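You operate a simulated robot arm through the tools that you are given. There is no shell and no other tool. Be economical: measure what you need, move in short steps, check, and stop when the job is done.

You are at the controls of a simulated two-armed robot. One attempt, no reset.

TASK
Close the tools door. Then open the spares drawer, take the green seal from there and put it on top of the clamp block and shut the drawer again. Keep to this order.

The check looks at the end state, three seconds after you hand in, the way a careful person would. Anything else that was tipped, shoved, dropped, spilled or broken makes it a failure. A push-on lid holds only when it is set on centred and level and pressed home; a screw cap is set on level and turned clockwise until tight.

THE ROBOT
Two 7-joint arms with two-finger grippers on one trunk, on a base that drives. Base frame: it is fixed to the floor where the robot stands at the start and does not move with it; the origin is under the middle of the robot, x ahead of it, y to its left, z up. Readings come in mm, rad, newtons and seconds.
The left shoulder is at the start at [78, 151, 888], the right one opposite. With the tool pointing down near the work surface each hand reaches from about 340 to 800 mm from the robot's upright axis, wherever it stands, measured 20 degrees to its own side. Places, roughly: clamp block [-5000, -8250, 500]; green seal [-9500, -8250, 750]; spares drawer [-9400, -8100, 700]; tools door [800, 200, 1100]. Payload 2.54 kg a hand.
Tool frame (each hand has its own): the origin (TCP) lies between the finger pads and is the grasp point; the fingertips stand 30 mm ahead of it; z points along the fingers, y is the line along which they close. Largest opening 116 mm; the body of the gripper starts 95 mm behind the TCP.
Orientation is told as [roll, pitch, yaw] about the base's x, y, z axes, in that order, counted from this pose: with the fingers straight down and closing along the base's y, the tool's x points along the base's -x, its y along +y and its z along -z.

THE INTERFACE
- The arms move only by the tool servo_tool. It takes "left_moves", "right_moves" or both (then of equal length, played together; a hand with none holds still); each is a list that holds one entry, the list of rows, each a list of 6 numbers: the shift along the tool's x, y, z in mm, then the turn, a rotation vector about the tool's x, y, z in rad. In form: [[[tx, ty, tz, wx, wy, wz], ...]]. A call has 1 to 20 rows; each row shifts and turns the commanded pose from where the row before left it, along the tool's axes as they then stand. "left_hand" and "right_hand" are, for a hand that has rows, the opening in per cent of the stroke, from 0 (shut) to 100 (fully open), set as the call begins (left out, the last holds). A row lasts 0.2 s, in which the tool goes at most 50 mm and 0.15 rad; a call with a longer step from one row to the next is refused whole, and so is a gripper value outside its range. Where a pose cannot be reached the arm comes as near as it can. A force on the tool above 40 N (or 10 N above the force at the start of the call, whichever is more), or a blocked arm, ends the call early, and 0.2 s more pass. The fingers move at their own pace (about 72 mm/s each) and stop on an object; they squeeze with about 39 N. The grip force told is the motor's: it shows also when the fingers shut on nothing. Time passes only in rows, and 0.2 s behind the last, so rows that do not move let the fingers close. It gives the time, the measured TCP pose, the force on the tool (base axes), the opening and the grip force at its end, in the units of the frame above (readings bear some noise), with the torque about the TCP (base axes, N m) and any sound that the robot's microphone picked up.
- Cameras (640 x 400 px; columns grow to the right, rows downward): "scene" is now at [157, 12.7, 1070]; the picture's right is [0.14, -0.99, 0.00], its down [0.06, 0.01, -1.00] and it looks along [0.99, 0.14, 0.06] (base axes); focal length 257 px, centre (320, 200). "left" rides on the left gripper at [69, 15, -122] in its tool frame; the picture's right is [-0.22, 0.98, 0.00], its down [-0.83, -0.18, -0.53] and it looks along [-0.52, -0.12, 0.85] (tool axes); focal length 251 px, centre (320, 200). "right" rides on the right gripper at [69, -15, -122] in its tool frame; the picture's right is [0.22, 0.98, 0.00], its down [-0.83, 0.18, -0.53] and it looks along [-0.52, 0.11, 0.85] (tool axes); focal length 251 px, centre (320, 200). There is no depth. A picture from a camera that has moved, and an enlarged one, comes with that camera's place and axes in the base frame and with its lens.
- snapshot(camera): a new picture of that camera. No time passes.
- raise_lower(by): slides the trunk up (or, below 0, down) by that many mm; the arms and the scene camera ride with it, the base frame stays. It gives what a move gives, with no picture.
- drive_base(legs): drives the robot by 1 to 6 legs, each [ahead, left, turn to the left] in mm, mm and rad, along the robot's own axes; the way and the turn of a leg run together, so that a leg with both is an arc; at most 1500 mm and 3.142 rad a leg. The arms and the cameras ride along, it lands a little off, and it stops where it bumps. It gives what a move gives.
- head_to(pan, tilt): turns the head with the scene camera to pan (to the left, within 1.396 rad either way) and tilt (down, from -0.506 to 1.204), counted from straight ahead of the robot. It gives what a move gives.
- close_up(camera, box): a new picture of the part [left, top, right, bottom] of that camera's present view, enlarged. No time passes.
- hand_in(): hands the job in; it is judged then, once.

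Go step by step. Nothing tells you exact positions but the pictures and the camera data: compare them with the known pose of the tool, close in by small moves and look again before you grip or let go. The budget is 165 turns and 138 pictures, counting those below and the enlarged ones. Unless the task says otherwise, let go and move clear before handing in, and close with one line.

The tools are called after "Call:" as name(argument=value, ...) on one line, values as JSON. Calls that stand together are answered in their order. servo_tool: Moves the arms, as the interface text tells. Its arguments: {"type":"object","properties":{"left_moves":{"type":"array"},"left_hand":{"type":"number"},"right_moves":{"type":"array"},"right_hand":{"type":"number"}},"required":[]} The other tools are called the same way: raise_lower (by) slides the trunk up or down; drive_base (legs) drives the base; head_to (pan, tilt) turns the head that bears the scene camera; snapshot (camera) takes a picture; close_up (camera, box) takes an enlarged picture of a part of a camera's view; hand_in () hands the job in.

At the start:

```text
t: 0.0
left_ee_pos: [480.5, 234.5, 999.8]
left_orientation: [0.001, -0.001, 0.001]
left_wrist_force: [0.3, 0.1, -0.3]
left_moment: [0.01, -0.02, -0.01]
left_grip_width: 116.0
left_grasp_force: 0.0
right_ee_pos: [395.9, -95.5, 1000.6]
right_orientation: [0.003, 0.001, 0.0]
right_wrist_force: [-0.1, -0.5, -0.2]
right_moment: [-0.02, 0.04, 0.0]
right_grip_width: 116.2
right_grasp_force: 0.0
trunk travel left (down, up): [-125.0, 164.0]
robot x, y, heading: [-0.3, -2.5, -0.002]
head pan, tilt: [0.136, -0.065]
```

scene: 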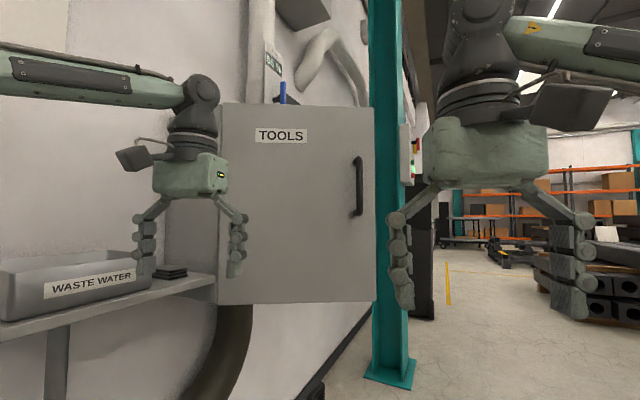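
right: 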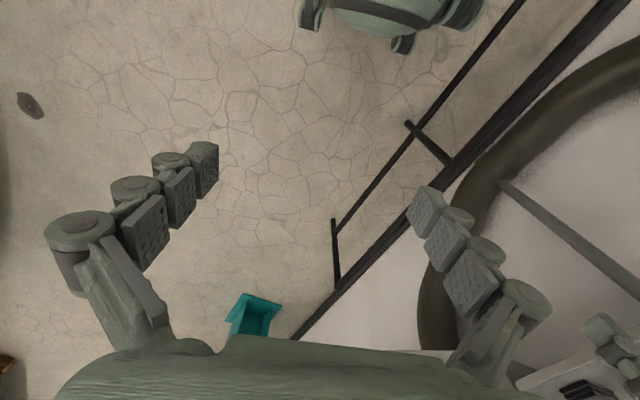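
left: 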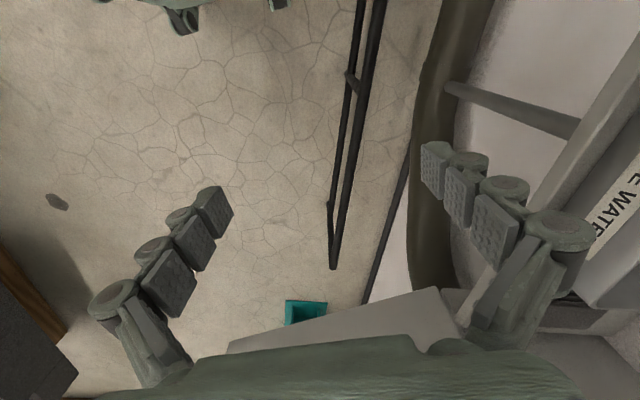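

I see the TOOLS cabinet ahead with its handle on the right; whether the door is ajar and where its hinge lies isn't clear. I'll look closer.

Call:
close_up(camera="scene", box=[120, 80, 440, 320])

Call:
head_to(pan=0.3, tilt=0.5)

Call:
snapshot(camera="scene")

```text
1.67 times, centred on (280, 200) of scene
camera zoom: at [157.0, 12.7, 1070.0], right [0.14, -0.99, 0.0], down [0.06, 0.01, -1.0], along [0.99, 0.14, 0.06], focal length 428 px, centre (387, 200)
```

zoom: 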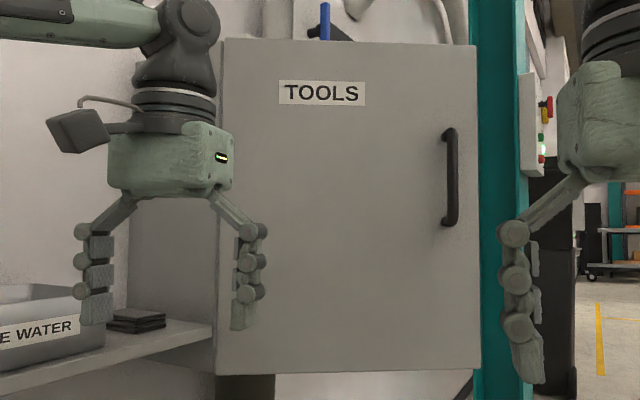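

```text
t: 1.0
left_ee_pos: [480.8, 234.9, 1000.3]
left_orientation: [0.0, -0.001, 0.002]
left_wrist_force: [0.3, 0.8, -0.6]
left_moment: [0.0, -0.03, -0.01]
left_grip_width: 116.1
left_grasp_force: 0.1
right_ee_pos: [394.5, -95.7, 999.4]
right_orientation: [0.002, 0.001, 0.0]
right_wrist_force: [0.2, 0.2, -0.9]
right_moment: [0.01, -0.03, 0.03]
right_grip_width: 115.9
right_grasp_force: 0.0
trunk travel left (down, up): [-125.0, 164.0]
robot x, y, heading: [3.7, -0.7, 0.001]
head pan, tilt: [0.3, 0.499]
```

```text
133 pictures are left
camera scene: at [156.5, 27.6, 1018.1], right [0.3, -0.96, 0.0], down [-0.46, -0.14, -0.88], along [0.84, 0.26, -0.48], focal length 257 px, centre (320, 200)
```

scene: 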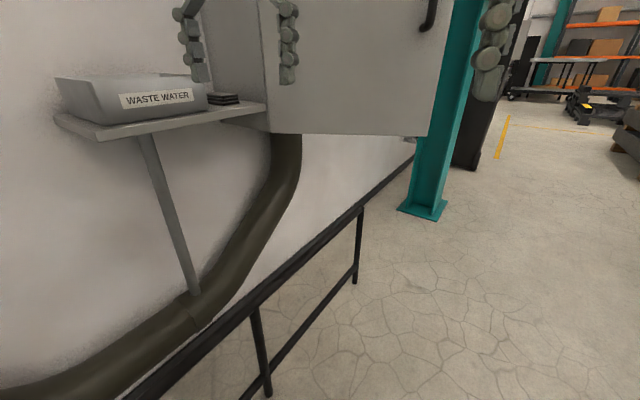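

The cabinet hangs off an oblique wall. I need to see the door from its side, so I first check the free floor to the right.

Call:
head_to(pan=-1.3, tilt=0.4)

Call:
snapshot(camera="scene")

Call:
head_to(pan=1.2, tilt=0.3)

Call:
snapshot(camera="scene")

```text
t: 2.6
left_ee_pos: [479.7, 235.7, 999.6]
left_orientation: [0.0, 0.0, 0.003]
left_wrist_force: [0.3, 0.0, -0.7]
left_moment: [-0.01, -0.01, 0.0]
left_grip_width: 116.1
left_grasp_force: 0.1
right_ee_pos: [395.8, -94.9, 1000.8]
right_orientation: [0.001, -0.001, -0.003]
right_wrist_force: [0.3, -0.6, -0.2]
right_moment: [-0.01, -0.02, 0.01]
right_grip_width: 116.0
right_grasp_force: 0.2
trunk travel left (down, up): [-125.0, 164.0]
robot x, y, heading: [-0.9, -1.3, -0.001]
head pan, tilt: [-1.3, 0.4]
```

```text
132 pictures are left
camera scene: at [94.4, -88.5, 1027.2], right [-0.96, -0.27, 0.0], down [-0.1, 0.37, -0.92], along [0.25, -0.89, -0.39], focal length 257 px, centre (320, 200)
```

scene: 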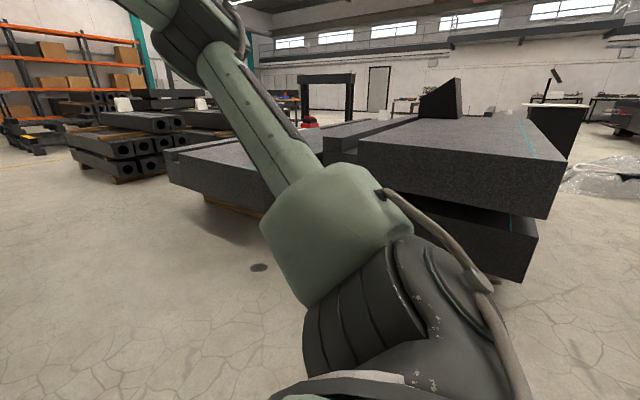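

```text
t: 4.9
left_ee_pos: [481.2, 235.5, 1000.8]
left_orientation: [0.0, 0.001, 0.002]
left_wrist_force: [0.5, -0.2, -0.8]
left_moment: [-0.01, 0.0, -0.01]
left_grip_width: 116.0
left_grasp_force: 0.0
right_ee_pos: [396.1, -95.5, 1000.7]
right_orientation: [0.002, 0.0, -0.002]
right_wrist_force: [0.6, -0.2, -0.9]
right_moment: [-0.01, 0.01, 0.02]
right_grip_width: 115.9
right_grasp_force: 0.1
trunk travel left (down, up): [-125.0, 164.0]
robot x, y, heading: [-0.5, -0.5, 0.002]
head pan, tilt: [1.201, 0.3]
```

```text
131 pictures are left
camera scene: at [103.4, 87.7, 1036.5], right [0.93, -0.36, 0.0], down [-0.11, -0.28, -0.96], along [0.35, 0.89, -0.3], focal length 257 px, centre (320, 200)
```

scene: 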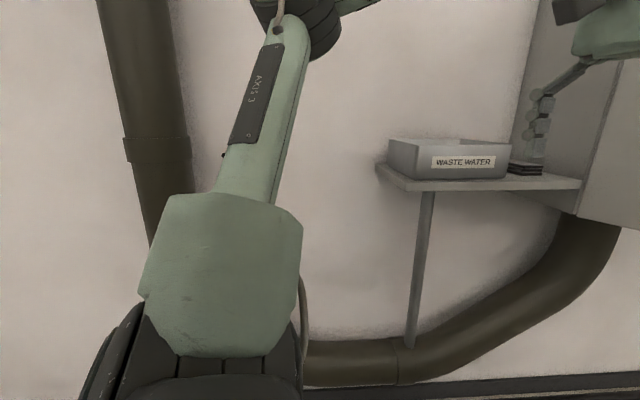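

Floor on the right is free for about 1.2 m. I drive 400 mm right and look back at the door.

Call:
drive_base(legs=[[0, -450, 0]])

Call:
head_to(pan=0.6, tilt=0.0)

Call:
snapshot(camera="scene")

```text
t: 9.8
left_ee_pos: [481.2, -215.8, 999.7]
left_orientation: [0.001, -0.001, 0.002]
left_wrist_force: [0.3, -0.1, -0.6]
left_moment: [-0.04, 0.0, -0.01]
left_grip_width: 116.1
left_grasp_force: 0.0
right_ee_pos: [397.3, -545.8, 999.8]
right_orientation: [0.002, 0.0, -0.001]
right_wrist_force: [-0.4, 0.0, 0.1]
right_moment: [-0.02, -0.02, 0.0]
right_grip_width: 115.8
right_grasp_force: 0.0
trunk travel left (down, up): [-125.0, 164.0]
robot x, y, heading: [-2.1, -448.3, 0.0]
head pan, tilt: [1.201, 0.3]
```

```text
t: 10.8
left_ee_pos: [480.8, -215.8, 1000.2]
left_orientation: [0.001, 0.001, 0.001]
left_wrist_force: [-0.1, -0.1, 0.3]
left_moment: [-0.03, -0.01, 0.01]
left_grip_width: 116.3
left_grasp_force: 0.1
right_ee_pos: [396.2, -546.4, 1000.5]
right_orientation: [0.001, 0.001, 0.0]
right_wrist_force: [-0.1, -1.1, 0.8]
right_moment: [0.0, 0.01, 0.0]
right_grip_width: 115.9
right_grasp_force: 0.1
trunk travel left (down, up): [-125.0, 164.0]
robot x, y, heading: [0.3, -453.7, 0.001]
head pan, tilt: [0.6, 0.0]
```

```text
130 pictures are left
camera scene: at [144.0, -399.7, 1064.2], right [0.57, -0.82, 0.0], down [0.0, 0.0, -1.0], along [0.82, 0.57, 0.0], focal length 257 px, centre (320, 200)
```

scene: 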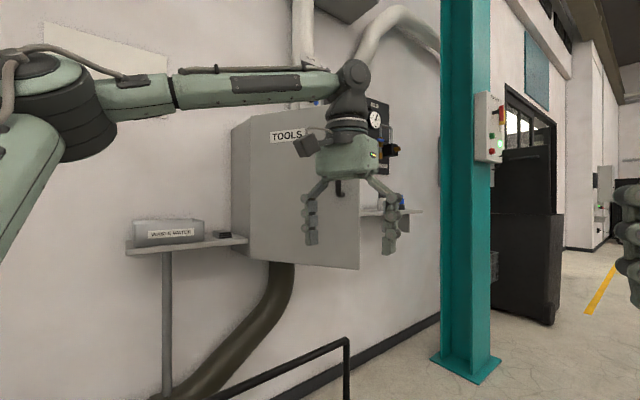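

I make the door's hinge about (786, 366) and its free edge about (886, -39), so it's open ~55° and must be pushed towards +x,+y. I look at it and its interior from further ahead.

Call:
drive_base(legs=[[0, -100, 0], [800, 0, 0]])

Call:
head_to(pan=1.1, tilt=0.0)

Call:
snapshot(camera="scene")

```text
t: 16.3
left_ee_pos: [1276.6, -315.0, 1000.3]
left_orientation: [0.0, 0.0, 0.002]
left_wrist_force: [0.3, 0.3, 0.2]
left_moment: [0.0, -0.03, 0.0]
left_grip_width: 115.9
left_grasp_force: 0.1
right_ee_pos: [1193.5, -645.4, 999.4]
right_orientation: [0.002, 0.0, 0.0]
right_wrist_force: [0.3, 0.2, 0.0]
right_moment: [-0.01, 0.01, 0.0]
right_grip_width: 116.2
right_grasp_force: 0.2
trunk travel left (down, up): [-125.0, 164.0]
robot x, y, heading: [796.0, -551.8, 0.0]
head pan, tilt: [0.6, 0.0]
```

```text
t: 17.2
left_ee_pos: [1276.9, -315.7, 1001.5]
left_orientation: [-0.001, 0.0, 0.001]
left_wrist_force: [0.2, 0.5, 0.2]
left_moment: [0.0, 0.0, 0.0]
left_grip_width: 116.1
left_grasp_force: 0.0
right_ee_pos: [1193.7, -646.0, 999.9]
right_orientation: [0.002, 0.0, 0.002]
right_wrist_force: [-0.3, -0.4, 0.2]
right_moment: [0.02, 0.0, -0.03]
right_grip_width: 115.8
right_grasp_force: 0.0
trunk travel left (down, up): [-125.0, 164.0]
robot x, y, heading: [801.6, -549.6, 0.001]
head pan, tilt: [1.1, 0.0]
```

```text
129 pictures are left
camera scene: at [907.6, -469.2, 1064.2], right [0.89, -0.45, 0.0], down [0.0, 0.0, -1.0], along [0.45, 0.89, 0.0], focal length 257 px, centre (320, 200)
```

scene: 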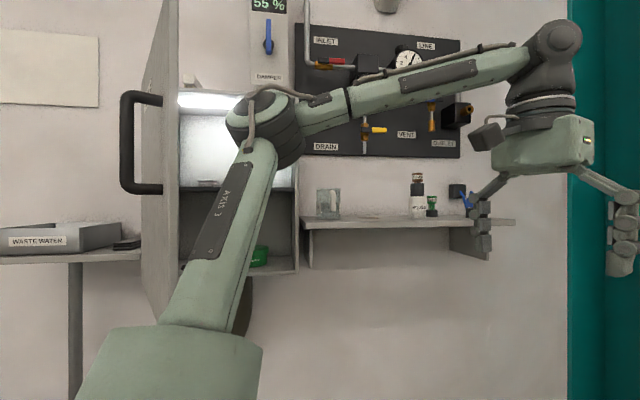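

Confirmed: it is a left-hinged door standing open. I'll point the left hand's closed fingers forward, back off, and line the base up at 45° so that a straight push closes it.

Call:
servo_tool(left_moves=[[[0, 0, 0, 0, -0.1428, 0], [0, 0, 0, 0, -0.1428, 0], [0, 0, 0, 0, -0.1428, 0], [0, 0, 0, 0, -0.1428, 0], [0, 0, 0, 0, -0.1428, 0], [0, 0, 0, 0, -0.1428, 0], [0, 0, 0, 0, -0.1428, 0], [0, 0, 0, 0, -0.1428, 0], [0, 0, 0, 0, -0.1428, 0], [0, 0, 0, 0, -0.1428, 0], [0, 0, 0, 0, -0.1428, 0], [0, 0, 0, 0, 0, 0]]], left_hand=0)

Call:
drive_base(legs=[[-350, -50, 0], [0, 0, 0.785]])

Call:
head_to(pan=0.0, tilt=0.1)

Call:
snapshot(camera="scene")

```text
t: 19.8
left_ee_pos: [1316.3, -310.7, 1030.5]
left_orientation: [-2.023, -1.567, 2.023]
left_wrist_force: [0.4, 0.3, -0.5]
left_moment: [0.01, -0.04, 0.02]
left_grip_width: 0.0
left_grasp_force: 28.8
left hand out of reach, approached as far as the arm can: row 10, 11
right_ee_pos: [1193.5, -645.4, 1000.4]
right_orientation: [0.001, 0.001, -0.001]
right_wrist_force: [0.0, 0.8, -1.0]
right_moment: [0.02, 0.02, 0.0]
right_grip_width: 116.2
right_grasp_force: 0.0
trunk travel left (down, up): [-125.0, 164.0]
robot x, y, heading: [796.7, -551.1, -0.002]
head pan, tilt: [1.1, 0.0]
```

```text
t: 24.2
left_ee_pos: [644.9, -63.9, 1032.2]
left_orientation: [-0.348, -1.57, 1.133]
left_wrist_force: [-0.2, -0.9, -0.4]
left_moment: [-0.01, -0.03, -0.02]
left_grip_width: 0.0
left_grasp_force: 28.0
right_ee_pos: [794.8, -387.7, 1000.7]
right_orientation: [0.001, 0.001, 0.785]
right_wrist_force: [-0.2, -1.3, 0.5]
right_moment: [-0.01, 0.03, 0.01]
right_grip_width: 116.0
right_grasp_force: 0.1
trunk travel left (down, up): [-125.0, 164.0]
robot x, y, heading: [446.3, -598.9, 0.786]
head pan, tilt: [1.1, 0.0]
```

```text
t: 25.6
left_ee_pos: [645.0, -62.9, 1031.0]
left_orientation: [-0.247, -1.57, 1.034]
left_wrist_force: [-0.3, -0.9, 0.5]
left_moment: [-0.01, -0.03, -0.03]
left_grip_width: 0.0
left_grasp_force: 28.7
right_ee_pos: [792.9, -386.8, 1001.0]
right_orientation: [0.002, -0.002, 0.782]
right_wrist_force: [0.8, 0.7, -0.2]
right_moment: [0.01, 0.02, -0.01]
right_grip_width: 116.0
right_grasp_force: 0.1
trunk travel left (down, up): [-125.0, 164.0]
robot x, y, heading: [446.3, -598.9, 0.782]
head pan, tilt: [0.0, 0.099]
```

```text
128 pictures are left
camera scene: at [561.2, -486.3, 1055.1], right [0.71, -0.71, 0.0], down [-0.07, -0.07, -1.0], along [0.7, 0.7, -0.1], focal length 257 px, centre (320, 200)
```

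scene: 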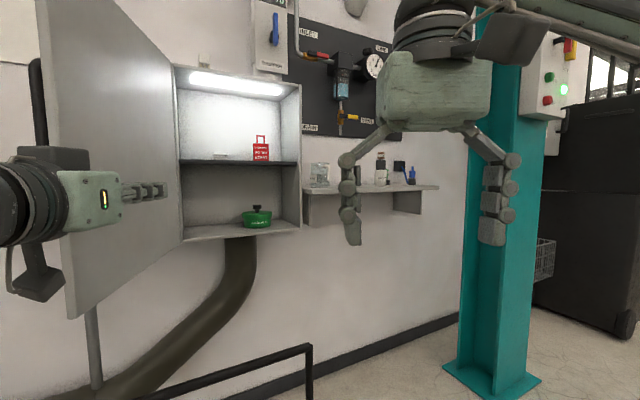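

The door has swung wider open (free edge now about (564, 24), ~100°): my left elbow must have nudged it while turning. Nothing else is touched, so I get clear to the right and go back to the start side to push its outer face.

Call:
drive_base(legs=[[0, -100, 0], [0, 0, -0.782], [-600, 0, 0]])

Call:
head_to(pan=0.5, tilt=0.0)

Call:
snapshot(camera="scene")

```text
t: 32.3
left_ee_pos: [440.7, -431.2, 1030.1]
left_orientation: [-0.306, -1.573, 0.306]
left_wrist_force: [0.1, 0.3, 0.3]
left_moment: [0.01, 0.0, 0.03]
left_grip_width: 0.0
left_grasp_force: 28.9
right_ee_pos: [316.6, -766.2, 1000.4]
right_orientation: [0.001, 0.001, 0.0]
right_wrist_force: [0.1, -0.1, -0.2]
right_moment: [0.02, 0.01, -0.04]
right_grip_width: 116.3
right_grasp_force: 0.1
trunk travel left (down, up): [-125.0, 164.0]
robot x, y, heading: [-78.7, -669.7, 0.002]
head pan, tilt: [0.0, 0.099]
```

```text
t: 33.2
left_ee_pos: [441.1, -431.0, 1030.5]
left_orientation: [-0.388, -1.57, 0.39]
left_wrist_force: [0.4, -0.7, 0.8]
left_moment: [-0.04, 0.04, -0.01]
left_grip_width: 0.1
left_grasp_force: 28.9
right_ee_pos: [316.9, -766.2, 999.4]
right_orientation: [0.004, 0.0, -0.002]
right_wrist_force: [0.0, -0.4, 0.1]
right_moment: [0.01, 0.06, -0.01]
right_grip_width: 116.2
right_grasp_force: 0.0
trunk travel left (down, up): [-125.0, 164.0]
robot x, y, heading: [-78.4, -673.9, -0.003]
head pan, tilt: [0.499, 0.0]
```

```text
127 pictures are left
camera scene: at [69.7, -627.5, 1064.2], right [0.48, -0.88, 0.0], down [0.0, 0.0, -1.0], along [0.88, 0.48, 0.0], focal length 257 px, centre (320, 200)
```

scene: 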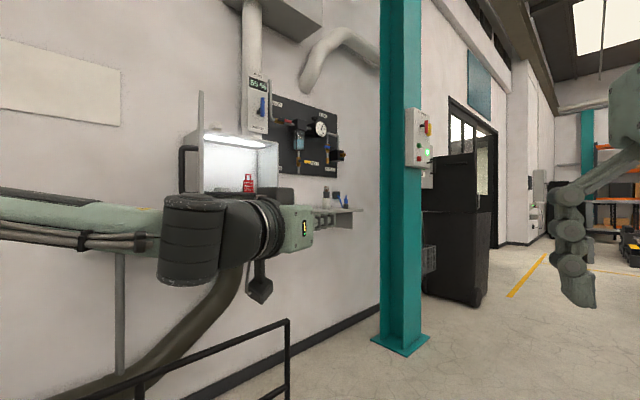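

Door is seen nearly edge-on, as computed. I drive left so that the hand faces its outer side at y≈75, and lower the hand a little below the handle.

Call:
drive_base(legs=[[0, 505, 0]])

Call:
servo_tool(left_moves=[[[30, 0, 0, 0, 0, 0], [30, 0, 0, 0, 0, 0]]])

Call:
head_to(pan=0.3, tilt=0.15)

Call:
snapshot(camera="scene")

Call:
snapshot(camera="left")

```text
t: 38.5
left_ee_pos: [439.4, 71.3, 1030.9]
left_orientation: [-0.175, -1.57, 0.177]
left_wrist_force: [-0.5, -0.5, -0.3]
left_moment: [-0.03, -0.01, 0.04]
left_grip_width: 0.1
left_grasp_force: 29.2
right_ee_pos: [317.4, -265.0, 998.9]
right_orientation: [0.002, 0.001, -0.003]
right_wrist_force: [0.7, 0.3, -0.4]
right_moment: [0.02, 0.01, -0.03]
right_grip_width: 116.1
right_grasp_force: 0.1
trunk travel left (down, up): [-125.0, 164.0]
robot x, y, heading: [-77.5, -171.7, 0.001]
head pan, tilt: [0.499, 0.0]
```

```text
t: 39.1
left_ee_pos: [466.0, 73.1, 984.0]
left_orientation: [-0.172, -1.572, 0.173]
left_wrist_force: [0.4, -0.4, 0.3]
left_moment: [0.01, 0.02, 0.03]
left_grip_width: 0.1
left_grasp_force: 28.4
left hand out of reach, approached as far as the arm can: row 1, 2
right_ee_pos: [317.8, -265.2, 1000.6]
right_orientation: [0.001, 0.0, -0.001]
right_wrist_force: [0.2, -0.1, -0.1]
right_moment: [0.01, -0.03, 0.03]
right_grip_width: 115.9
right_grasp_force: 0.1
trunk travel left (down, up): [-125.0, 164.0]
robot x, y, heading: [-78.7, -168.1, 0.002]
head pan, tilt: [0.499, 0.0]
```

```text
t: 39.9
left_ee_pos: [466.2, 71.9, 984.0]
left_orientation: [-0.107, -1.569, 0.109]
left_wrist_force: [-0.3, 0.3, 1.0]
left_moment: [-0.01, -0.04, 0.02]
left_grip_width: 0.1
left_grasp_force: 28.8
right_ee_pos: [316.5, -265.9, 999.9]
right_orientation: [0.002, -0.001, -0.003]
right_wrist_force: [0.3, 0.0, -0.7]
right_moment: [0.02, 0.0, -0.02]
right_grip_width: 115.8
right_grasp_force: 0.0
trunk travel left (down, up): [-125.0, 164.0]
robot x, y, heading: [-77.2, -170.1, 0.001]
head pan, tilt: [0.3, 0.15]
```

```text
126 pictures are left
camera scene: at [79.2, -141.5, 1050.5], right [0.3, -0.96, 0.0], down [-0.14, -0.04, -0.99], along [0.94, 0.29, -0.15], focal length 257 px, centre (320, 200)
```

scene: 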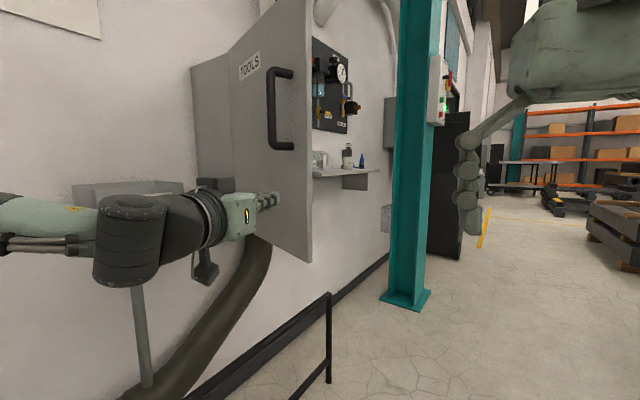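

```text
125 pictures are left
camera left: at [343.8, 89.1, 915.7], right [0.0, 0.98, 0.21], down [-0.53, -0.18, 0.83], along [0.85, -0.11, 0.52], focal length 251 px, centre (320, 200)
```

left: 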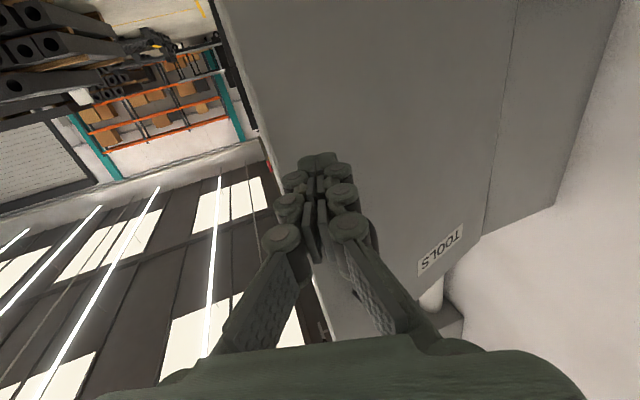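

The closed fingers face the door's outer surface beside the handle. I push straight ahead in small steps.

Call:
servo_tool(left_moves=[[[0, 0, 25, 0, 0, 0], [0, 0, 25, 0, 0, 0], [0, 0, 25, 0, 0, 0], [0, 0, 25, 0, 0, 0], [0, 0, 25, 0, 0, 0], [0, 0, 25, 0, 0, 0], [0, 0, 25, 0, 0, 0], [0, 0, 25, 0, 0, 0], [0, 0, 25, 0, 0, 0], [0, 0, 25, 0, 0, 0], [0, 0, 25, 0, 0, 0], [0, 0, 25, 0, 0, 0]]])

Call:
snapshot(camera="scene")

```text
t: 42.5
left_ee_pos: [766.5, 72.6, 983.4]
left_orientation: [0.192, -1.57, -0.191]
left_wrist_force: [-0.1, 0.7, 1.1]
left_moment: [0.02, 0.01, 0.0]
left_grip_width: 0.0
left_grasp_force: 28.4
right_ee_pos: [317.2, -265.2, 1001.0]
right_orientation: [0.003, 0.0, -0.002]
right_wrist_force: [0.6, -0.1, -0.6]
right_moment: [0.03, 0.01, -0.04]
right_grip_width: 115.7
right_grasp_force: 0.1
trunk travel left (down, up): [-125.0, 164.0]
robot x, y, heading: [-77.2, -168.1, 0.0]
head pan, tilt: [0.3, 0.15]
```

```text
124 pictures are left
camera scene: at [79.4, -141.6, 1050.4], right [0.3, -0.96, 0.0], down [-0.14, -0.04, -0.99], along [0.94, 0.29, -0.15], focal length 257 px, centre (320, 200)
```

scene: 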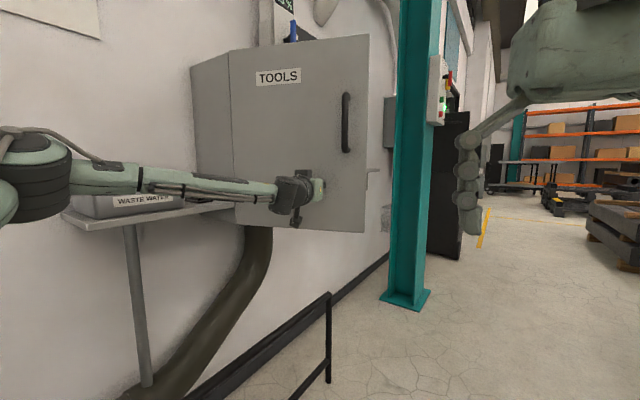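

Pushing works; the door now stands at about -90°. I continue by driving straight ahead 200 mm with the arm held, then look.

Call:
drive_base(legs=[[190, 0, 0]])

Call:
snapshot(camera="scene")

```text
t: 44.0
left_ee_pos: [951.6, 74.5, 983.6]
left_orientation: [-0.036, -1.572, 0.04]
left_wrist_force: [-0.1, -0.7, -0.3]
left_moment: [0.0, 0.02, -0.01]
left_grip_width: 0.3
left_grasp_force: 28.3
right_ee_pos: [504.8, -264.6, 1000.3]
right_orientation: [0.0, -0.001, -0.002]
right_wrist_force: [0.3, 0.8, 0.5]
right_moment: [-0.01, -0.02, -0.01]
right_grip_width: 115.8
right_grasp_force: 0.1
trunk travel left (down, up): [-125.0, 164.0]
robot x, y, heading: [109.0, -168.6, 0.003]
head pan, tilt: [0.3, 0.15]
```

```text
123 pictures are left
camera scene: at [266.3, -141.2, 1050.4], right [0.3, -0.95, 0.0], down [-0.14, -0.04, -0.99], along [0.94, 0.29, -0.15], focal length 257 px, centre (320, 200)
```

scene: 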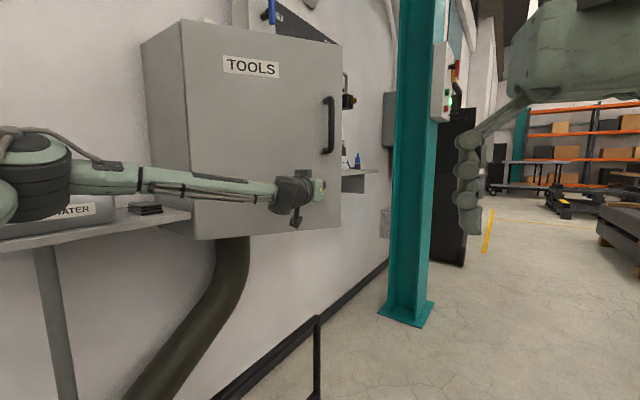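

Door is now around -55°. I retract, back off, turn to face it at ~0.9 rad, and then approach from the outer side for the final push.

Call:
servo_tool(left_moves=[[[0, 0, -26, 0, 0, 0], [0, 0, -26, 0, 0, 0], [0, 0, -26, 0, 0, 0], [0, 0, -26, 0, 0, 0], [0, 0, -26, 0, 0, 0], [0, 0, -26, 0, 0, 0], [0, 0, -26, 0, 0, 0], [0, 0, -26, 0, 0, 0], [0, 0, -26, 0, 0, 0], [0, 0, -26, 0, 0, 0], [0, 0, -26, 0, 0, 0]]])

Call:
drive_base(legs=[[-10, -350, 0], [0, 0, 0.9], [400, -503, 0]])

Call:
head_to(pan=0.15, tilt=0.1)

Call:
snapshot(camera="scene")

```text
t: 46.4
left_ee_pos: [666.1, 74.5, 985.1]
left_orientation: [0.144, -1.571, -0.143]
left_wrist_force: [0.3, -0.1, 0.5]
left_moment: [0.0, -0.01, 0.04]
left_grip_width: 0.1
left_grasp_force: 28.3
right_ee_pos: [505.1, -264.6, 1000.8]
right_orientation: [0.004, -0.001, 0.001]
right_wrist_force: [0.5, 0.8, 0.0]
right_moment: [0.03, 0.01, -0.01]
right_grip_width: 115.9
right_grasp_force: 0.0
trunk travel left (down, up): [-125.0, 164.0]
robot x, y, heading: [109.7, -169.7, 0.001]
head pan, tilt: [0.3, 0.15]
```

```text
t: 57.7
left_ee_pos: [895.0, 72.6, 983.6]
left_orientation: [-0.08, -1.57, 0.986]
left_wrist_force: [0.3, 0.0, 0.0]
left_moment: [-0.02, 0.01, 0.01]
left_grip_width: 0.0
left_grasp_force: 28.6
right_ee_pos: [1061.8, -263.9, 999.8]
right_orientation: [0.001, -0.001, 0.904]
right_wrist_force: [-0.9, 0.4, -0.2]
right_moment: [-0.03, 0.0, -0.01]
right_grip_width: 116.3
right_grasp_force: 0.1
trunk travel left (down, up): [-125.0, 164.0]
robot x, y, heading: [744.1, -517.2, 0.912]
head pan, tilt: [0.3, 0.15]
```

```text
t: 58.4
left_ee_pos: [895.2, 71.5, 984.5]
left_orientation: [-0.175, -1.57, 1.082]
left_wrist_force: [-0.2, 0.8, 0.2]
left_moment: [0.0, 0.0, -0.02]
left_grip_width: 0.2
left_grasp_force: 29.0
right_ee_pos: [1061.2, -263.7, 1001.1]
right_orientation: [0.001, 0.001, 0.903]
right_wrist_force: [0.3, 0.2, 1.1]
right_moment: [0.02, 0.04, 0.0]
right_grip_width: 115.9
right_grasp_force: 0.1
trunk travel left (down, up): [-125.0, 164.0]
robot x, y, heading: [739.7, -513.2, 0.905]
head pan, tilt: [0.15, 0.099]
```

```text
122 pictures are left
camera scene: at [830.5, -383.1, 1055.1], right [0.87, -0.49, 0.0], down [-0.05, -0.09, -0.99], along [0.49, 0.87, -0.1], focal length 257 px, centre (320, 200)
```

scene: 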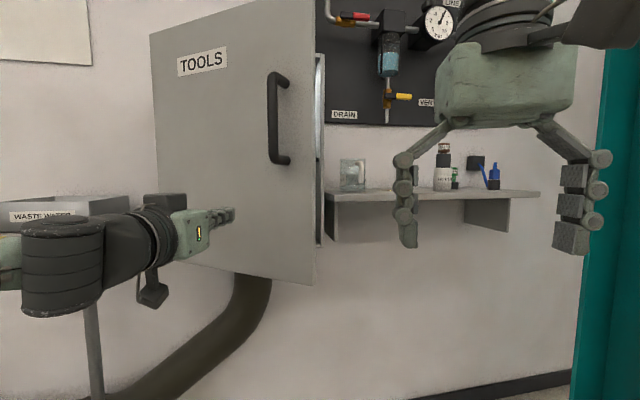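

The fingers face the outer face well away from the handle. I push straight ahead until the door seats.

Call:
servo_tool(left_moves=[[[0, 0, 20, 0, 0, 0], [0, 0, 20, 0, 0, 0], [0, 0, 20, 0, 0, 0], [0, 0, 20, 0, 0, 0], [0, 0, 20, 0, 0, 0], [0, 0, 20, 0, 0, 0], [0, 0, 20, 0, 0, 0], [0, 0, 15, 0, 0, 0], [0, 0, 15, 0, 0, 0], [0, 0, 15, 0, 0, 0], [0, 0, 15, 0, 0, 0], [0, 0, 15, 0, 0, 0]]])

Call:
snapshot(camera="scene")

```text
t: 61.0
left_ee_pos: [1028.0, 241.6, 984.0]
left_orientation: [-0.095, -1.572, 0.999]
left_wrist_force: [0.1, -0.2, -0.2]
left_moment: [0.02, -0.01, 0.02]
left_grip_width: 0.0
left_grasp_force: 28.5
right_ee_pos: [1061.9, -263.6, 999.7]
right_orientation: [0.001, -0.001, 0.903]
right_wrist_force: [0.3, -0.7, 0.2]
right_moment: [0.03, 0.0, 0.0]
right_grip_width: 116.1
right_grasp_force: 0.1
trunk travel left (down, up): [-125.0, 164.0]
robot x, y, heading: [739.9, -518.5, 0.906]
head pan, tilt: [0.15, 0.099]
```

```text
121 pictures are left
camera scene: at [830.6, -383.0, 1055.1], right [0.87, -0.49, 0.0], down [-0.05, -0.09, -0.99], along [0.49, 0.87, -0.1], focal length 257 px, centre (320, 200)
```

scene: 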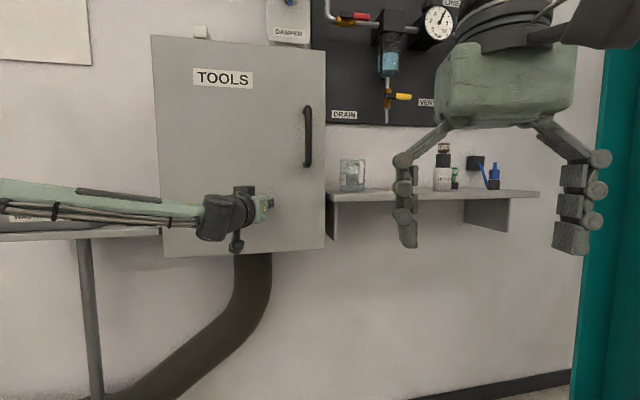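

Nearly closed. I push on until it resists.

Call:
servo_tool(left_moves=[[[0, 0, 8, 0, 0, 0], [0, 0, 8, 0, 0, 0], [0, 0, 8, 0, 0, 0], [0, 0, 8, 0, 0, 0], [0, 0, 8, 0, 0, 0], [0, 0, 8, 0, 0, 0], [0, 0, 8, 0, 0, 0], [0, 0, 8, 0, 0, 0], [0, 0, 8, 0, 0, 0], [0, 0, 8, 0, 0, 0]]])

Call:
close_up(camera="scene", box=[140, 30, 360, 270])

```text
t: 61.8
left_ee_pos: [1037.8, 254.1, 984.9]
left_orientation: [-0.445, -1.57, 1.352]
left_wrist_force: [-16.0, -19.2, 2.1]
left_moment: [0.06, 0.0, 0.21]
left_grip_width: 0.0
left_grasp_force: 28.8
right_ee_pos: [1057.8, -265.1, 1001.1]
right_orientation: [0.002, -0.003, 0.905]
right_wrist_force: [1.1, 0.7, 0.2]
right_moment: [-0.05, -0.01, 0.0]
right_grip_width: 116.0
right_grasp_force: 0.1
trunk travel left (down, up): [-125.0, 164.0]
robot x, y, heading: [739.1, -515.8, 0.907]
head pan, tilt: [0.15, 0.099]
stopped in row 3 (left hand): the force on the tool passed its limit at 55 N (the readings are from after the stop); the commanded pose is now the measured one
```

```text
1.67 times, centred on (250, 150) of scene
camera zoom: at [828.1, -385.4, 1055.7], right [0.87, -0.49, 0.0], down [-0.05, -0.08, -1.0], along [0.49, 0.87, -0.1], focal length 428 px, centre (437, 283)
```

zoom: 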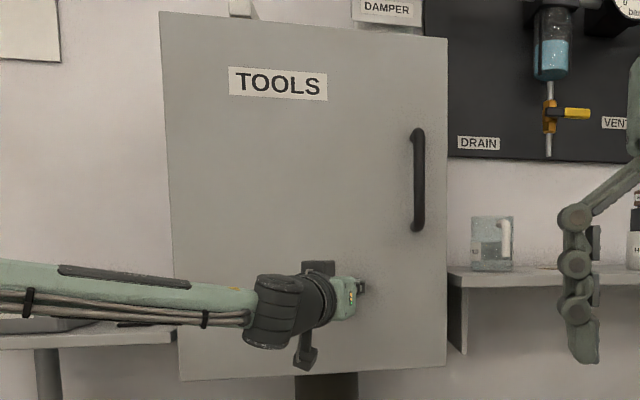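

It resisted with 55 N, so it seems seated. I retract the hand and check it stays shut.

Call:
servo_tool(left_moves=[[[0, 0, -20, 0, 0, 0], [0, 0, -26, 0, 0, 0], [0, 0, -26, 0, 0, 0], [0, 0, -26, 0, 0, 0], [0, 0, -26, 0, 0, 0], [0, 0, -26, 0, 0, 0], [0, 0, -26, 0, 0, 0], [0, 0, -26, 0, 0, 0], [0, 0, -26, 0, 0, 0], [0, 0, -26, 0, 0, 0]]])

Call:
drive_base(legs=[[-150, -250, 0]])

Call:
head_to(pan=0.5, tilt=0.0)

Call:
snapshot(camera="scene")

```text
t: 64.0
left_ee_pos: [885.5, 59.5, 985.1]
left_orientation: [-0.134, -1.563, 1.04]
left_wrist_force: [-0.1, -0.2, 0.0]
left_moment: [0.0, -0.03, -0.01]
left_grip_width: 0.2
left_grasp_force: 28.8
left hand out of reach, approached as far as the arm can: row 10
right_ee_pos: [1059.9, -263.2, 1000.3]
right_orientation: [0.004, 0.0, 0.905]
right_wrist_force: [1.0, 0.1, 0.0]
right_moment: [0.01, 0.01, 0.01]
right_grip_width: 115.8
right_grasp_force: 0.1
trunk travel left (down, up): [-125.0, 164.0]
robot x, y, heading: [740.6, -519.3, 0.909]
head pan, tilt: [0.15, 0.099]
```

```text
t: 67.0
left_ee_pos: [986.9, -212.6, 985.1]
left_orientation: [-0.142, -1.564, 1.048]
left_wrist_force: [-1.1, 0.0, -0.2]
left_moment: [-0.02, 0.0, -0.02]
left_grip_width: 0.1
left_grasp_force: 28.5
right_ee_pos: [1164.3, -535.8, 1000.1]
right_orientation: [0.002, 0.002, 0.908]
right_wrist_force: [0.3, 0.7, 0.3]
right_moment: [0.0, -0.01, 0.0]
right_grip_width: 115.8
right_grasp_force: 0.1
trunk travel left (down, up): [-125.0, 164.0]
robot x, y, heading: [847.3, -788.5, 0.909]
head pan, tilt: [0.15, 0.099]
```

```text
t: 67.8
left_ee_pos: [987.2, -212.0, 985.2]
left_orientation: [-0.159, -1.563, 1.067]
left_wrist_force: [-0.6, 0.2, 0.3]
left_moment: [0.03, 0.05, -0.01]
left_grip_width: 0.0
left_grasp_force: 29.0
right_ee_pos: [1163.8, -535.8, 1000.1]
right_orientation: [0.003, 0.0, 0.907]
right_wrist_force: [-0.4, -0.3, -0.3]
right_moment: [0.03, 0.01, 0.02]
right_grip_width: 116.0
right_grasp_force: 0.1
trunk travel left (down, up): [-125.0, 164.0]
robot x, y, heading: [848.8, -790.4, 0.906]
head pan, tilt: [0.499, 0.0]
```

```text
119 pictures are left
camera scene: at [903.5, -647.2, 1064.2], right [0.99, -0.16, 0.0], down [0.0, 0.0, -1.0], along [0.16, 0.99, 0.0], focal length 257 px, centre (320, 200)
```

scene: 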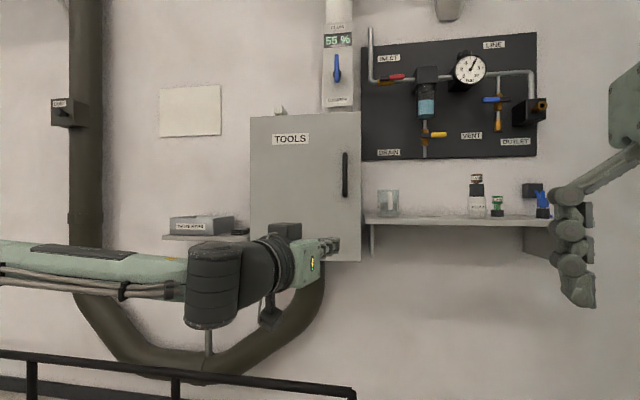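

Door is shut and the bin and shelf are undisturbed. I bring the left hand back to pointing down, turn round and look for a path to the drawer far behind.

Call:
servo_tool(left_moves=[[[0, 0, 0, 0, 0.1428, 0], [0, 0, 0, 0, 0.1428, 0], [0, 0, 0, 0, 0.1428, 0], [0, 0, 0, 0, 0.1428, 0], [0, 0, 0, 0, 0.1428, 0], [0, 0, 0, 0, 0.1428, 0], [0, 0, 0, 0, 0.1428, 0], [0, 0, 0, 0, 0.1428, 0], [0, 0, 0, 0, 0.1428, 0], [0, 0, 0, 0, 0.1428, 0], [0, 0, 0, 0, 0.1428, 0]]])

Call:
drive_base(legs=[[0, 0, 2.3]])

Call:
head_to(pan=0.7, tilt=0.1)

Call:
snapshot(camera="scene")

Call:
head_to(pan=0.0, tilt=0.1)

Call:
snapshot(camera="scene")

```text
t: 70.2
left_ee_pos: [987.9, -211.4, 984.4]
left_orientation: [-0.002, 0.011, 0.907]
left_wrist_force: [0.2, -0.5, 0.2]
left_moment: [0.03, 0.0, -0.01]
left_grip_width: 0.0
left_grasp_force: 29.2
right_ee_pos: [1164.0, -535.9, 999.4]
right_orientation: [0.001, 0.0, 0.908]
right_wrist_force: [0.1, -0.3, 0.7]
right_moment: [0.01, 0.0, -0.04]
right_grip_width: 116.0
right_grasp_force: 0.0
trunk travel left (down, up): [-125.0, 164.0]
robot x, y, heading: [846.9, -792.1, 0.908]
head pan, tilt: [0.499, 0.0]
```

```text
t: 76.3
left_ee_pos: [322.8, -1077.9, 984.5]
left_orientation: [-0.001, 0.007, -3.061]
left_wrist_force: [-0.2, 0.2, -0.1]
left_moment: [0.03, 0.01, 0.03]
left_grip_width: 0.1
left_grasp_force: 28.9
right_ee_pos: [442.1, -728.3, 1000.1]
right_orientation: [0.002, 0.0, -3.06]
right_wrist_force: [-0.6, 0.3, -0.3]
right_moment: [0.01, 0.0, -0.04]
right_grip_width: 116.1
right_grasp_force: 0.3
trunk travel left (down, up): [-125.0, 164.0]
robot x, y, heading: [842.8, -790.3, -3.061]
head pan, tilt: [0.499, 0.0]
```

```text
t: 77.0
left_ee_pos: [323.0, -1078.8, 985.7]
left_orientation: [-0.002, 0.006, -3.059]
left_wrist_force: [0.4, 0.1, -0.8]
left_moment: [0.01, -0.02, 0.01]
left_grip_width: 0.2
left_grasp_force: 28.4
right_ee_pos: [442.3, -727.2, 1001.0]
right_orientation: [0.002, 0.0, -3.061]
right_wrist_force: [0.4, -0.2, 0.5]
right_moment: [-0.01, -0.02, -0.01]
right_grip_width: 115.9
right_grasp_force: 0.0
trunk travel left (down, up): [-125.0, 164.0]
robot x, y, heading: [843.5, -788.1, -3.063]
head pan, tilt: [0.7, 0.099]
```

```text
118 pictures are left
camera scene: at [714.0, -860.2, 1055.2], right [-0.7, 0.71, 0.0], down [0.07, 0.07, -1.0], along [-0.71, -0.7, -0.1], focal length 257 px, centre (320, 200)
```

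scene: 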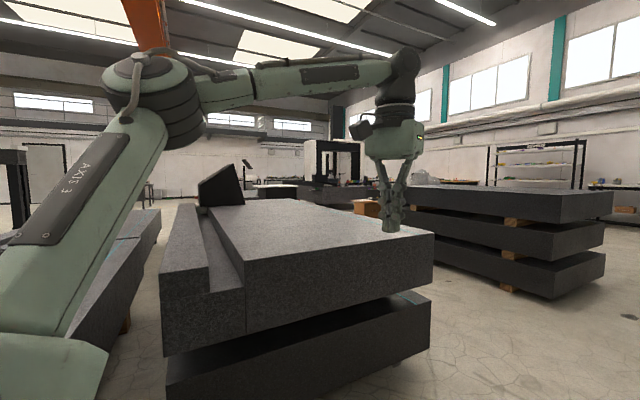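

```text
t: 78.1
left_ee_pos: [323.1, -1077.4, 984.9]
left_orientation: [0.0, 0.007, -3.062]
left_wrist_force: [0.3, 0.7, -0.8]
left_moment: [-0.01, 0.02, 0.03]
left_grip_width: 0.1
left_grasp_force: 28.9
right_ee_pos: [441.8, -727.8, 1000.5]
right_orientation: [0.003, -0.001, -3.06]
right_wrist_force: [-0.7, -0.8, 0.5]
right_moment: [0.02, 0.06, 0.01]
right_grip_width: 116.1
right_grasp_force: 0.0
trunk travel left (down, up): [-125.0, 164.0]
robot x, y, heading: [845.0, -792.0, -3.055]
head pan, tilt: [0.0, 0.099]
```

```text
117 pictures are left
camera scene: at [687.6, -803.0, 1055.1], right [-0.08, 1.0, 0.0], down [0.1, 0.01, -1.0], along [-0.99, -0.08, -0.1], focal length 257 px, centre (320, 200)
```

scene: 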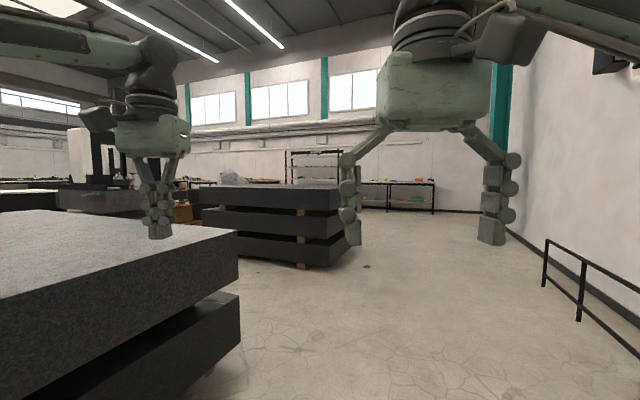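

The way ahead (towards -x) is free past the first slab. I shift right a bit, go about 2 m and look towards the corridor between the stacks.

Call:
drive_base(legs=[[1000, -250, 0], [1300, 0, 0.3]])

Call:
head_to(pan=0.45, tilt=0.1)

Call:
snapshot(camera="scene")

```text
t: 89.5
left_ee_pos: [-1856.2, -1327.8, 983.7]
left_orientation: [-0.002, 0.007, -2.773]
left_wrist_force: [-0.1, -0.2, 0.1]
left_moment: [0.01, 0.0, 0.0]
left_grip_width: 0.0
left_grasp_force: 28.3
right_ee_pos: [-1839.6, -958.8, 1000.2]
right_orientation: [0.002, 0.002, -2.774]
right_wrist_force: [0.6, 0.4, 0.2]
right_moment: [-0.02, -0.01, 0.01]
right_grip_width: 116.1
right_grasp_force: 0.0
trunk travel left (down, up): [-125.0, 164.0]
robot x, y, heading: [-1434.4, -905.8, -2.772]
head pan, tilt: [0.0, 0.099]
```

```text
t: 90.4
left_ee_pos: [-1855.4, -1327.8, 984.4]
left_orientation: [-0.003, 0.006, -2.773]
left_wrist_force: [0.3, -0.9, 0.6]
left_moment: [0.01, 0.0, 0.0]
left_grip_width: 0.1
left_grasp_force: 29.0
right_ee_pos: [-1840.6, -958.1, 1001.3]
right_orientation: [0.001, -0.001, -2.773]
right_wrist_force: [0.3, -1.1, -0.4]
right_moment: [-0.01, 0.0, -0.03]
right_grip_width: 115.9
right_grasp_force: 0.1
trunk travel left (down, up): [-125.0, 164.0]
robot x, y, heading: [-1435.5, -904.2, -2.771]
head pan, tilt: [0.45, 0.099]
```

```text
116 pictures are left
camera scene: at [-1561.1, -995.3, 1055.1], right [-0.73, 0.68, 0.0], down [0.07, 0.07, -1.0], along [-0.68, -0.73, -0.1], focal length 257 px, centre (320, 200)
```

scene: 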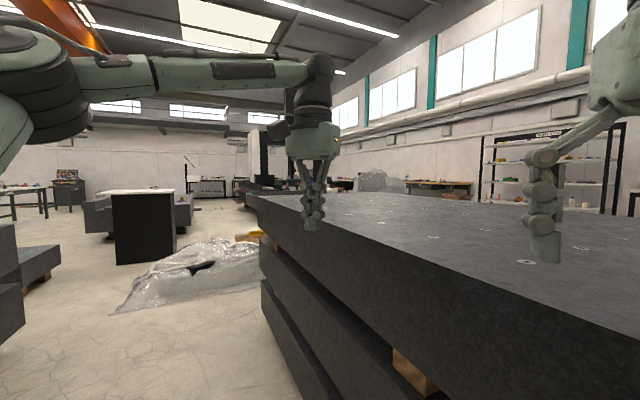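

The left corridor has plastic sheeting and a podium; let me see the alternative round the right side of the near stack.

Call:
head_to(pan=-0.5, tilt=0.1)

Call:
snapshot(camera="scene")

Call:
head_to(pan=0.9, tilt=0.1)

Call:
snapshot(camera="scene")

```text
t: 91.7
left_ee_pos: [-1856.6, -1326.9, 984.6]
left_orientation: [-0.002, 0.007, -2.774]
left_wrist_force: [-0.7, 0.8, 0.0]
left_moment: [-0.03, -0.01, 0.01]
left_grip_width: 0.0
left_grasp_force: 28.1
right_ee_pos: [-1840.3, -957.8, 1000.5]
right_orientation: [0.002, 0.002, -2.773]
right_wrist_force: [-0.3, 0.1, 0.4]
right_moment: [-0.03, -0.02, 0.05]
right_grip_width: 116.2
right_grasp_force: 0.0
trunk travel left (down, up): [-125.0, 164.0]
robot x, y, heading: [-1436.2, -904.6, -2.771]
head pan, tilt: [-0.499, 0.099]
```

```text
115 pictures are left
camera scene: at [-1589.6, -916.3, 1055.1], right [0.13, 0.99, 0.0], down [0.1, -0.01, -1.0], along [-0.99, 0.13, -0.1], focal length 257 px, centre (320, 200)
```

scene: 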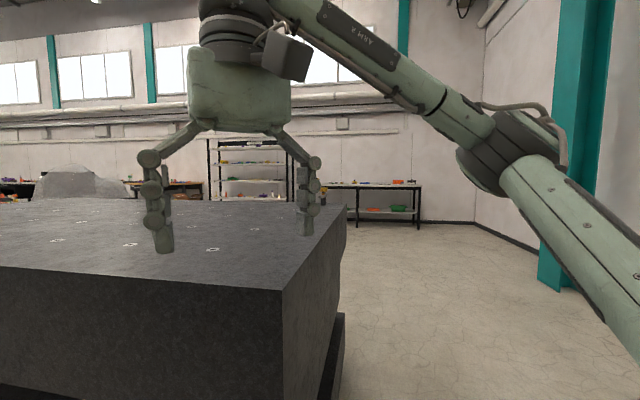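

```text
t: 93.2
left_ee_pos: [-1856.2, -1327.8, 984.4]
left_orientation: [-0.001, 0.007, -2.774]
left_wrist_force: [-0.3, 0.3, -0.4]
left_moment: [0.02, 0.04, -0.02]
left_grip_width: 0.2
left_grasp_force: 28.6
right_ee_pos: [-1840.5, -958.8, 1001.0]
right_orientation: [0.002, 0.0, -2.773]
right_wrist_force: [-0.4, 0.7, -0.4]
right_moment: [0.01, -0.02, -0.01]
right_grip_width: 116.1
right_grasp_force: 0.0
trunk travel left (down, up): [-125.0, 164.0]
robot x, y, heading: [-1441.0, -903.9, -2.771]
head pan, tilt: [0.901, 0.099]
```

```text
114 pictures are left
camera scene: at [-1525.6, -1015.9, 1055.1], right [-0.96, 0.3, 0.0], down [0.03, 0.09, -1.0], along [-0.29, -0.95, -0.1], focal length 257 px, centre (320, 200)
```

scene: 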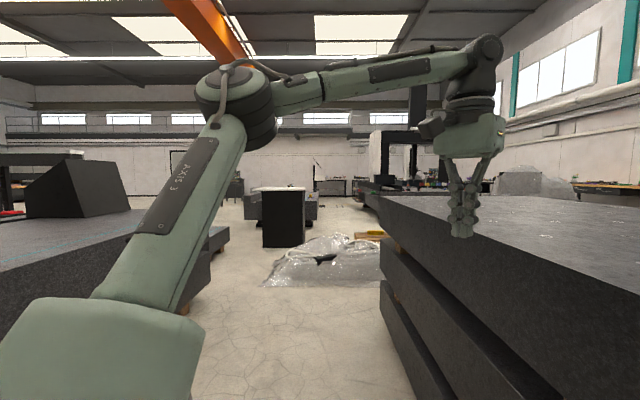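

The left corridor is too tight, while the right side round this stack is wide open. I go right to y≈0 and then along -x.

Call:
drive_base(legs=[[0, -1000, 0], [0, 0, -0.37], [1500, 0, 0], [1000, 0, 0]])

Call:
head_to(pan=0.7, tilt=0.1)

Call:
snapshot(camera="scene")

```text
t: 116.0
left_ee_pos: [-4831.1, -232.7, 985.0]
left_orientation: [-0.001, 0.007, 3.136]
left_wrist_force: [0.1, -0.3, -0.6]
left_moment: [0.03, -0.01, -0.05]
left_grip_width: 0.1
left_grasp_force: 28.7
right_ee_pos: [-4682.0, 104.6, 1000.3]
right_orientation: [0.002, -0.001, 3.137]
right_wrist_force: [0.0, 0.7, 0.7]
right_moment: [0.01, -0.02, 0.02]
right_grip_width: 116.0
right_grasp_force: 0.1
trunk travel left (down, up): [-125.0, 164.0]
robot x, y, heading: [-4285.8, 10.5, 3.142]
head pan, tilt: [0.901, 0.099]
```

```text
t: 116.7
left_ee_pos: [-4830.4, -231.8, 983.5]
left_orientation: [-0.001, 0.008, 3.135]
left_wrist_force: [-0.5, -0.8, -0.1]
left_moment: [0.02, 0.01, -0.01]
left_grip_width: 0.0
left_grasp_force: 28.7
right_ee_pos: [-4682.7, 104.7, 1000.0]
right_orientation: [0.002, -0.001, 3.137]
right_wrist_force: [0.2, -1.1, 0.0]
right_moment: [-0.04, -0.01, 0.0]
right_grip_width: 115.9
right_grasp_force: 0.0
trunk travel left (down, up): [-125.0, 164.0]
robot x, y, heading: [-4285.7, 6.9, 3.135]
head pan, tilt: [0.7, 0.099]
```

```text
113 pictures are left
camera scene: at [-4422.8, -50.2, 1055.1], right [-0.64, 0.77, 0.0], down [0.08, 0.06, -1.0], along [-0.76, -0.64, -0.1], focal length 257 px, centre (320, 200)
```

scene: 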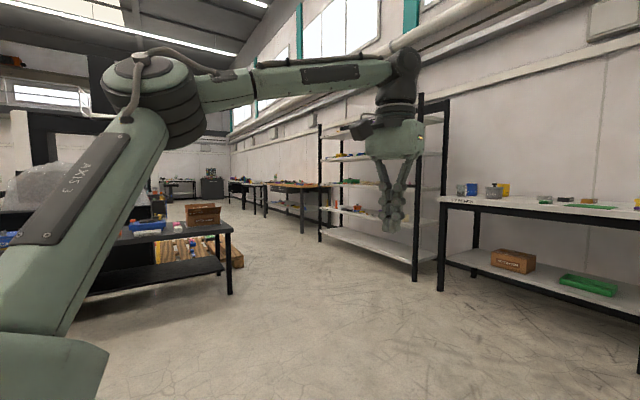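

There is an aisle between the wall shelving and a table on the left, running towards the target area. I drive to its mouth and turn into it.

Call:
drive_base(legs=[[1100, 500, 0], [700, 400, 0], [0, 0, 1.3]])

Call:
head_to(pan=0.0, tilt=0.15)

Call:
snapshot(camera="scene")

```text
t: 130.1
left_ee_pos: [-5994.4, -1469.6, 984.9]
left_orientation: [-0.002, 0.007, -1.84]
left_wrist_force: [0.6, 0.2, 0.1]
left_moment: [-0.01, -0.01, 0.0]
left_grip_width: 0.0
left_grasp_force: 28.7
right_ee_pos: [-6280.6, -1236.5, 1000.1]
right_orientation: [0.002, 0.0, -1.843]
right_wrist_force: [0.0, 0.2, 0.2]
right_moment: [-0.01, 0.01, 0.0]
right_grip_width: 116.3
right_grasp_force: 0.0
trunk travel left (down, up): [-125.0, 164.0]
robot x, y, heading: [-6084.3, -877.2, -1.838]
head pan, tilt: [0.7, 0.099]
```

```text
t: 131.2
left_ee_pos: [-5993.5, -1469.2, 985.3]
left_orientation: [-0.002, 0.007, -1.843]
left_wrist_force: [0.3, -0.5, 0.3]
left_moment: [-0.02, 0.01, -0.05]
left_grip_width: 0.2
left_grasp_force: 28.2
right_ee_pos: [-6279.7, -1237.9, 1000.3]
right_orientation: [0.002, 0.001, -1.84]
right_wrist_force: [-0.5, 0.5, -0.4]
right_moment: [-0.04, 0.0, 0.01]
right_grip_width: 116.0
right_grasp_force: 0.0
trunk travel left (down, up): [-125.0, 164.0]
robot x, y, heading: [-6086.2, -878.1, -1.843]
head pan, tilt: [0.0, 0.15]
```

```text
112 pictures are left
camera scene: at [-6124.9, -1035.1, 1050.5], right [-0.96, 0.26, 0.0], down [0.04, 0.14, -0.99], along [-0.26, -0.95, -0.15], focal length 257 px, centre (320, 200)
```

scene: 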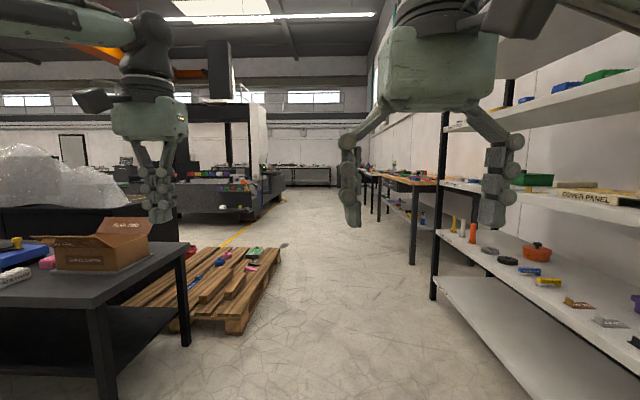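

The aisle is clear with a pallet on the left. I shift 200 mm right and drive on about 3.5 m.

Call:
drive_base(legs=[[500, -200, 0], [1500, 0, 0], [1500, 0, 0]])

Call:
snapshot(camera="scene")

```text
t: 148.3
left_ee_pos: [-7148.5, -4781.7, 984.9]
left_orientation: [-0.001, 0.008, -1.853]
left_wrist_force: [-0.5, 0.2, -0.7]
left_moment: [0.01, -0.01, 0.01]
left_grip_width: 0.2
left_grasp_force: 28.5
right_ee_pos: [-7432.3, -4546.7, 999.6]
right_orientation: [0.002, 0.001, -1.853]
right_wrist_force: [-0.1, -0.7, 0.0]
right_moment: [0.04, 0.0, -0.02]
right_grip_width: 115.9
right_grasp_force: 0.1
trunk travel left (down, up): [-125.0, 164.0]
robot x, y, heading: [-7227.0, -4189.7, -1.853]
head pan, tilt: [0.0, 0.15]
```

```text
111 pictures are left
camera scene: at [-7273.0, -4345.8, 1050.4], right [-0.96, 0.28, 0.0], down [0.04, 0.14, -0.99], along [-0.27, -0.95, -0.15], focal length 257 px, centre (320, 200)
```

scene: 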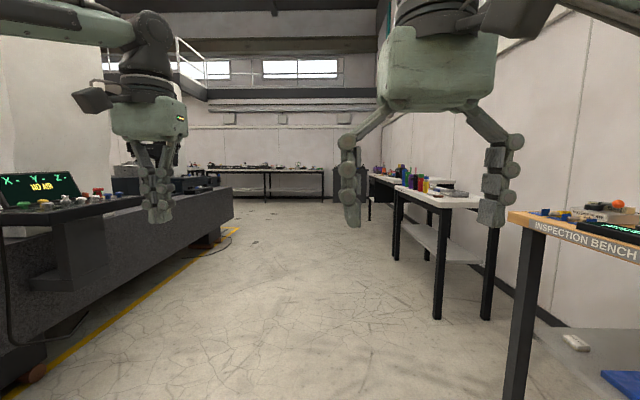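

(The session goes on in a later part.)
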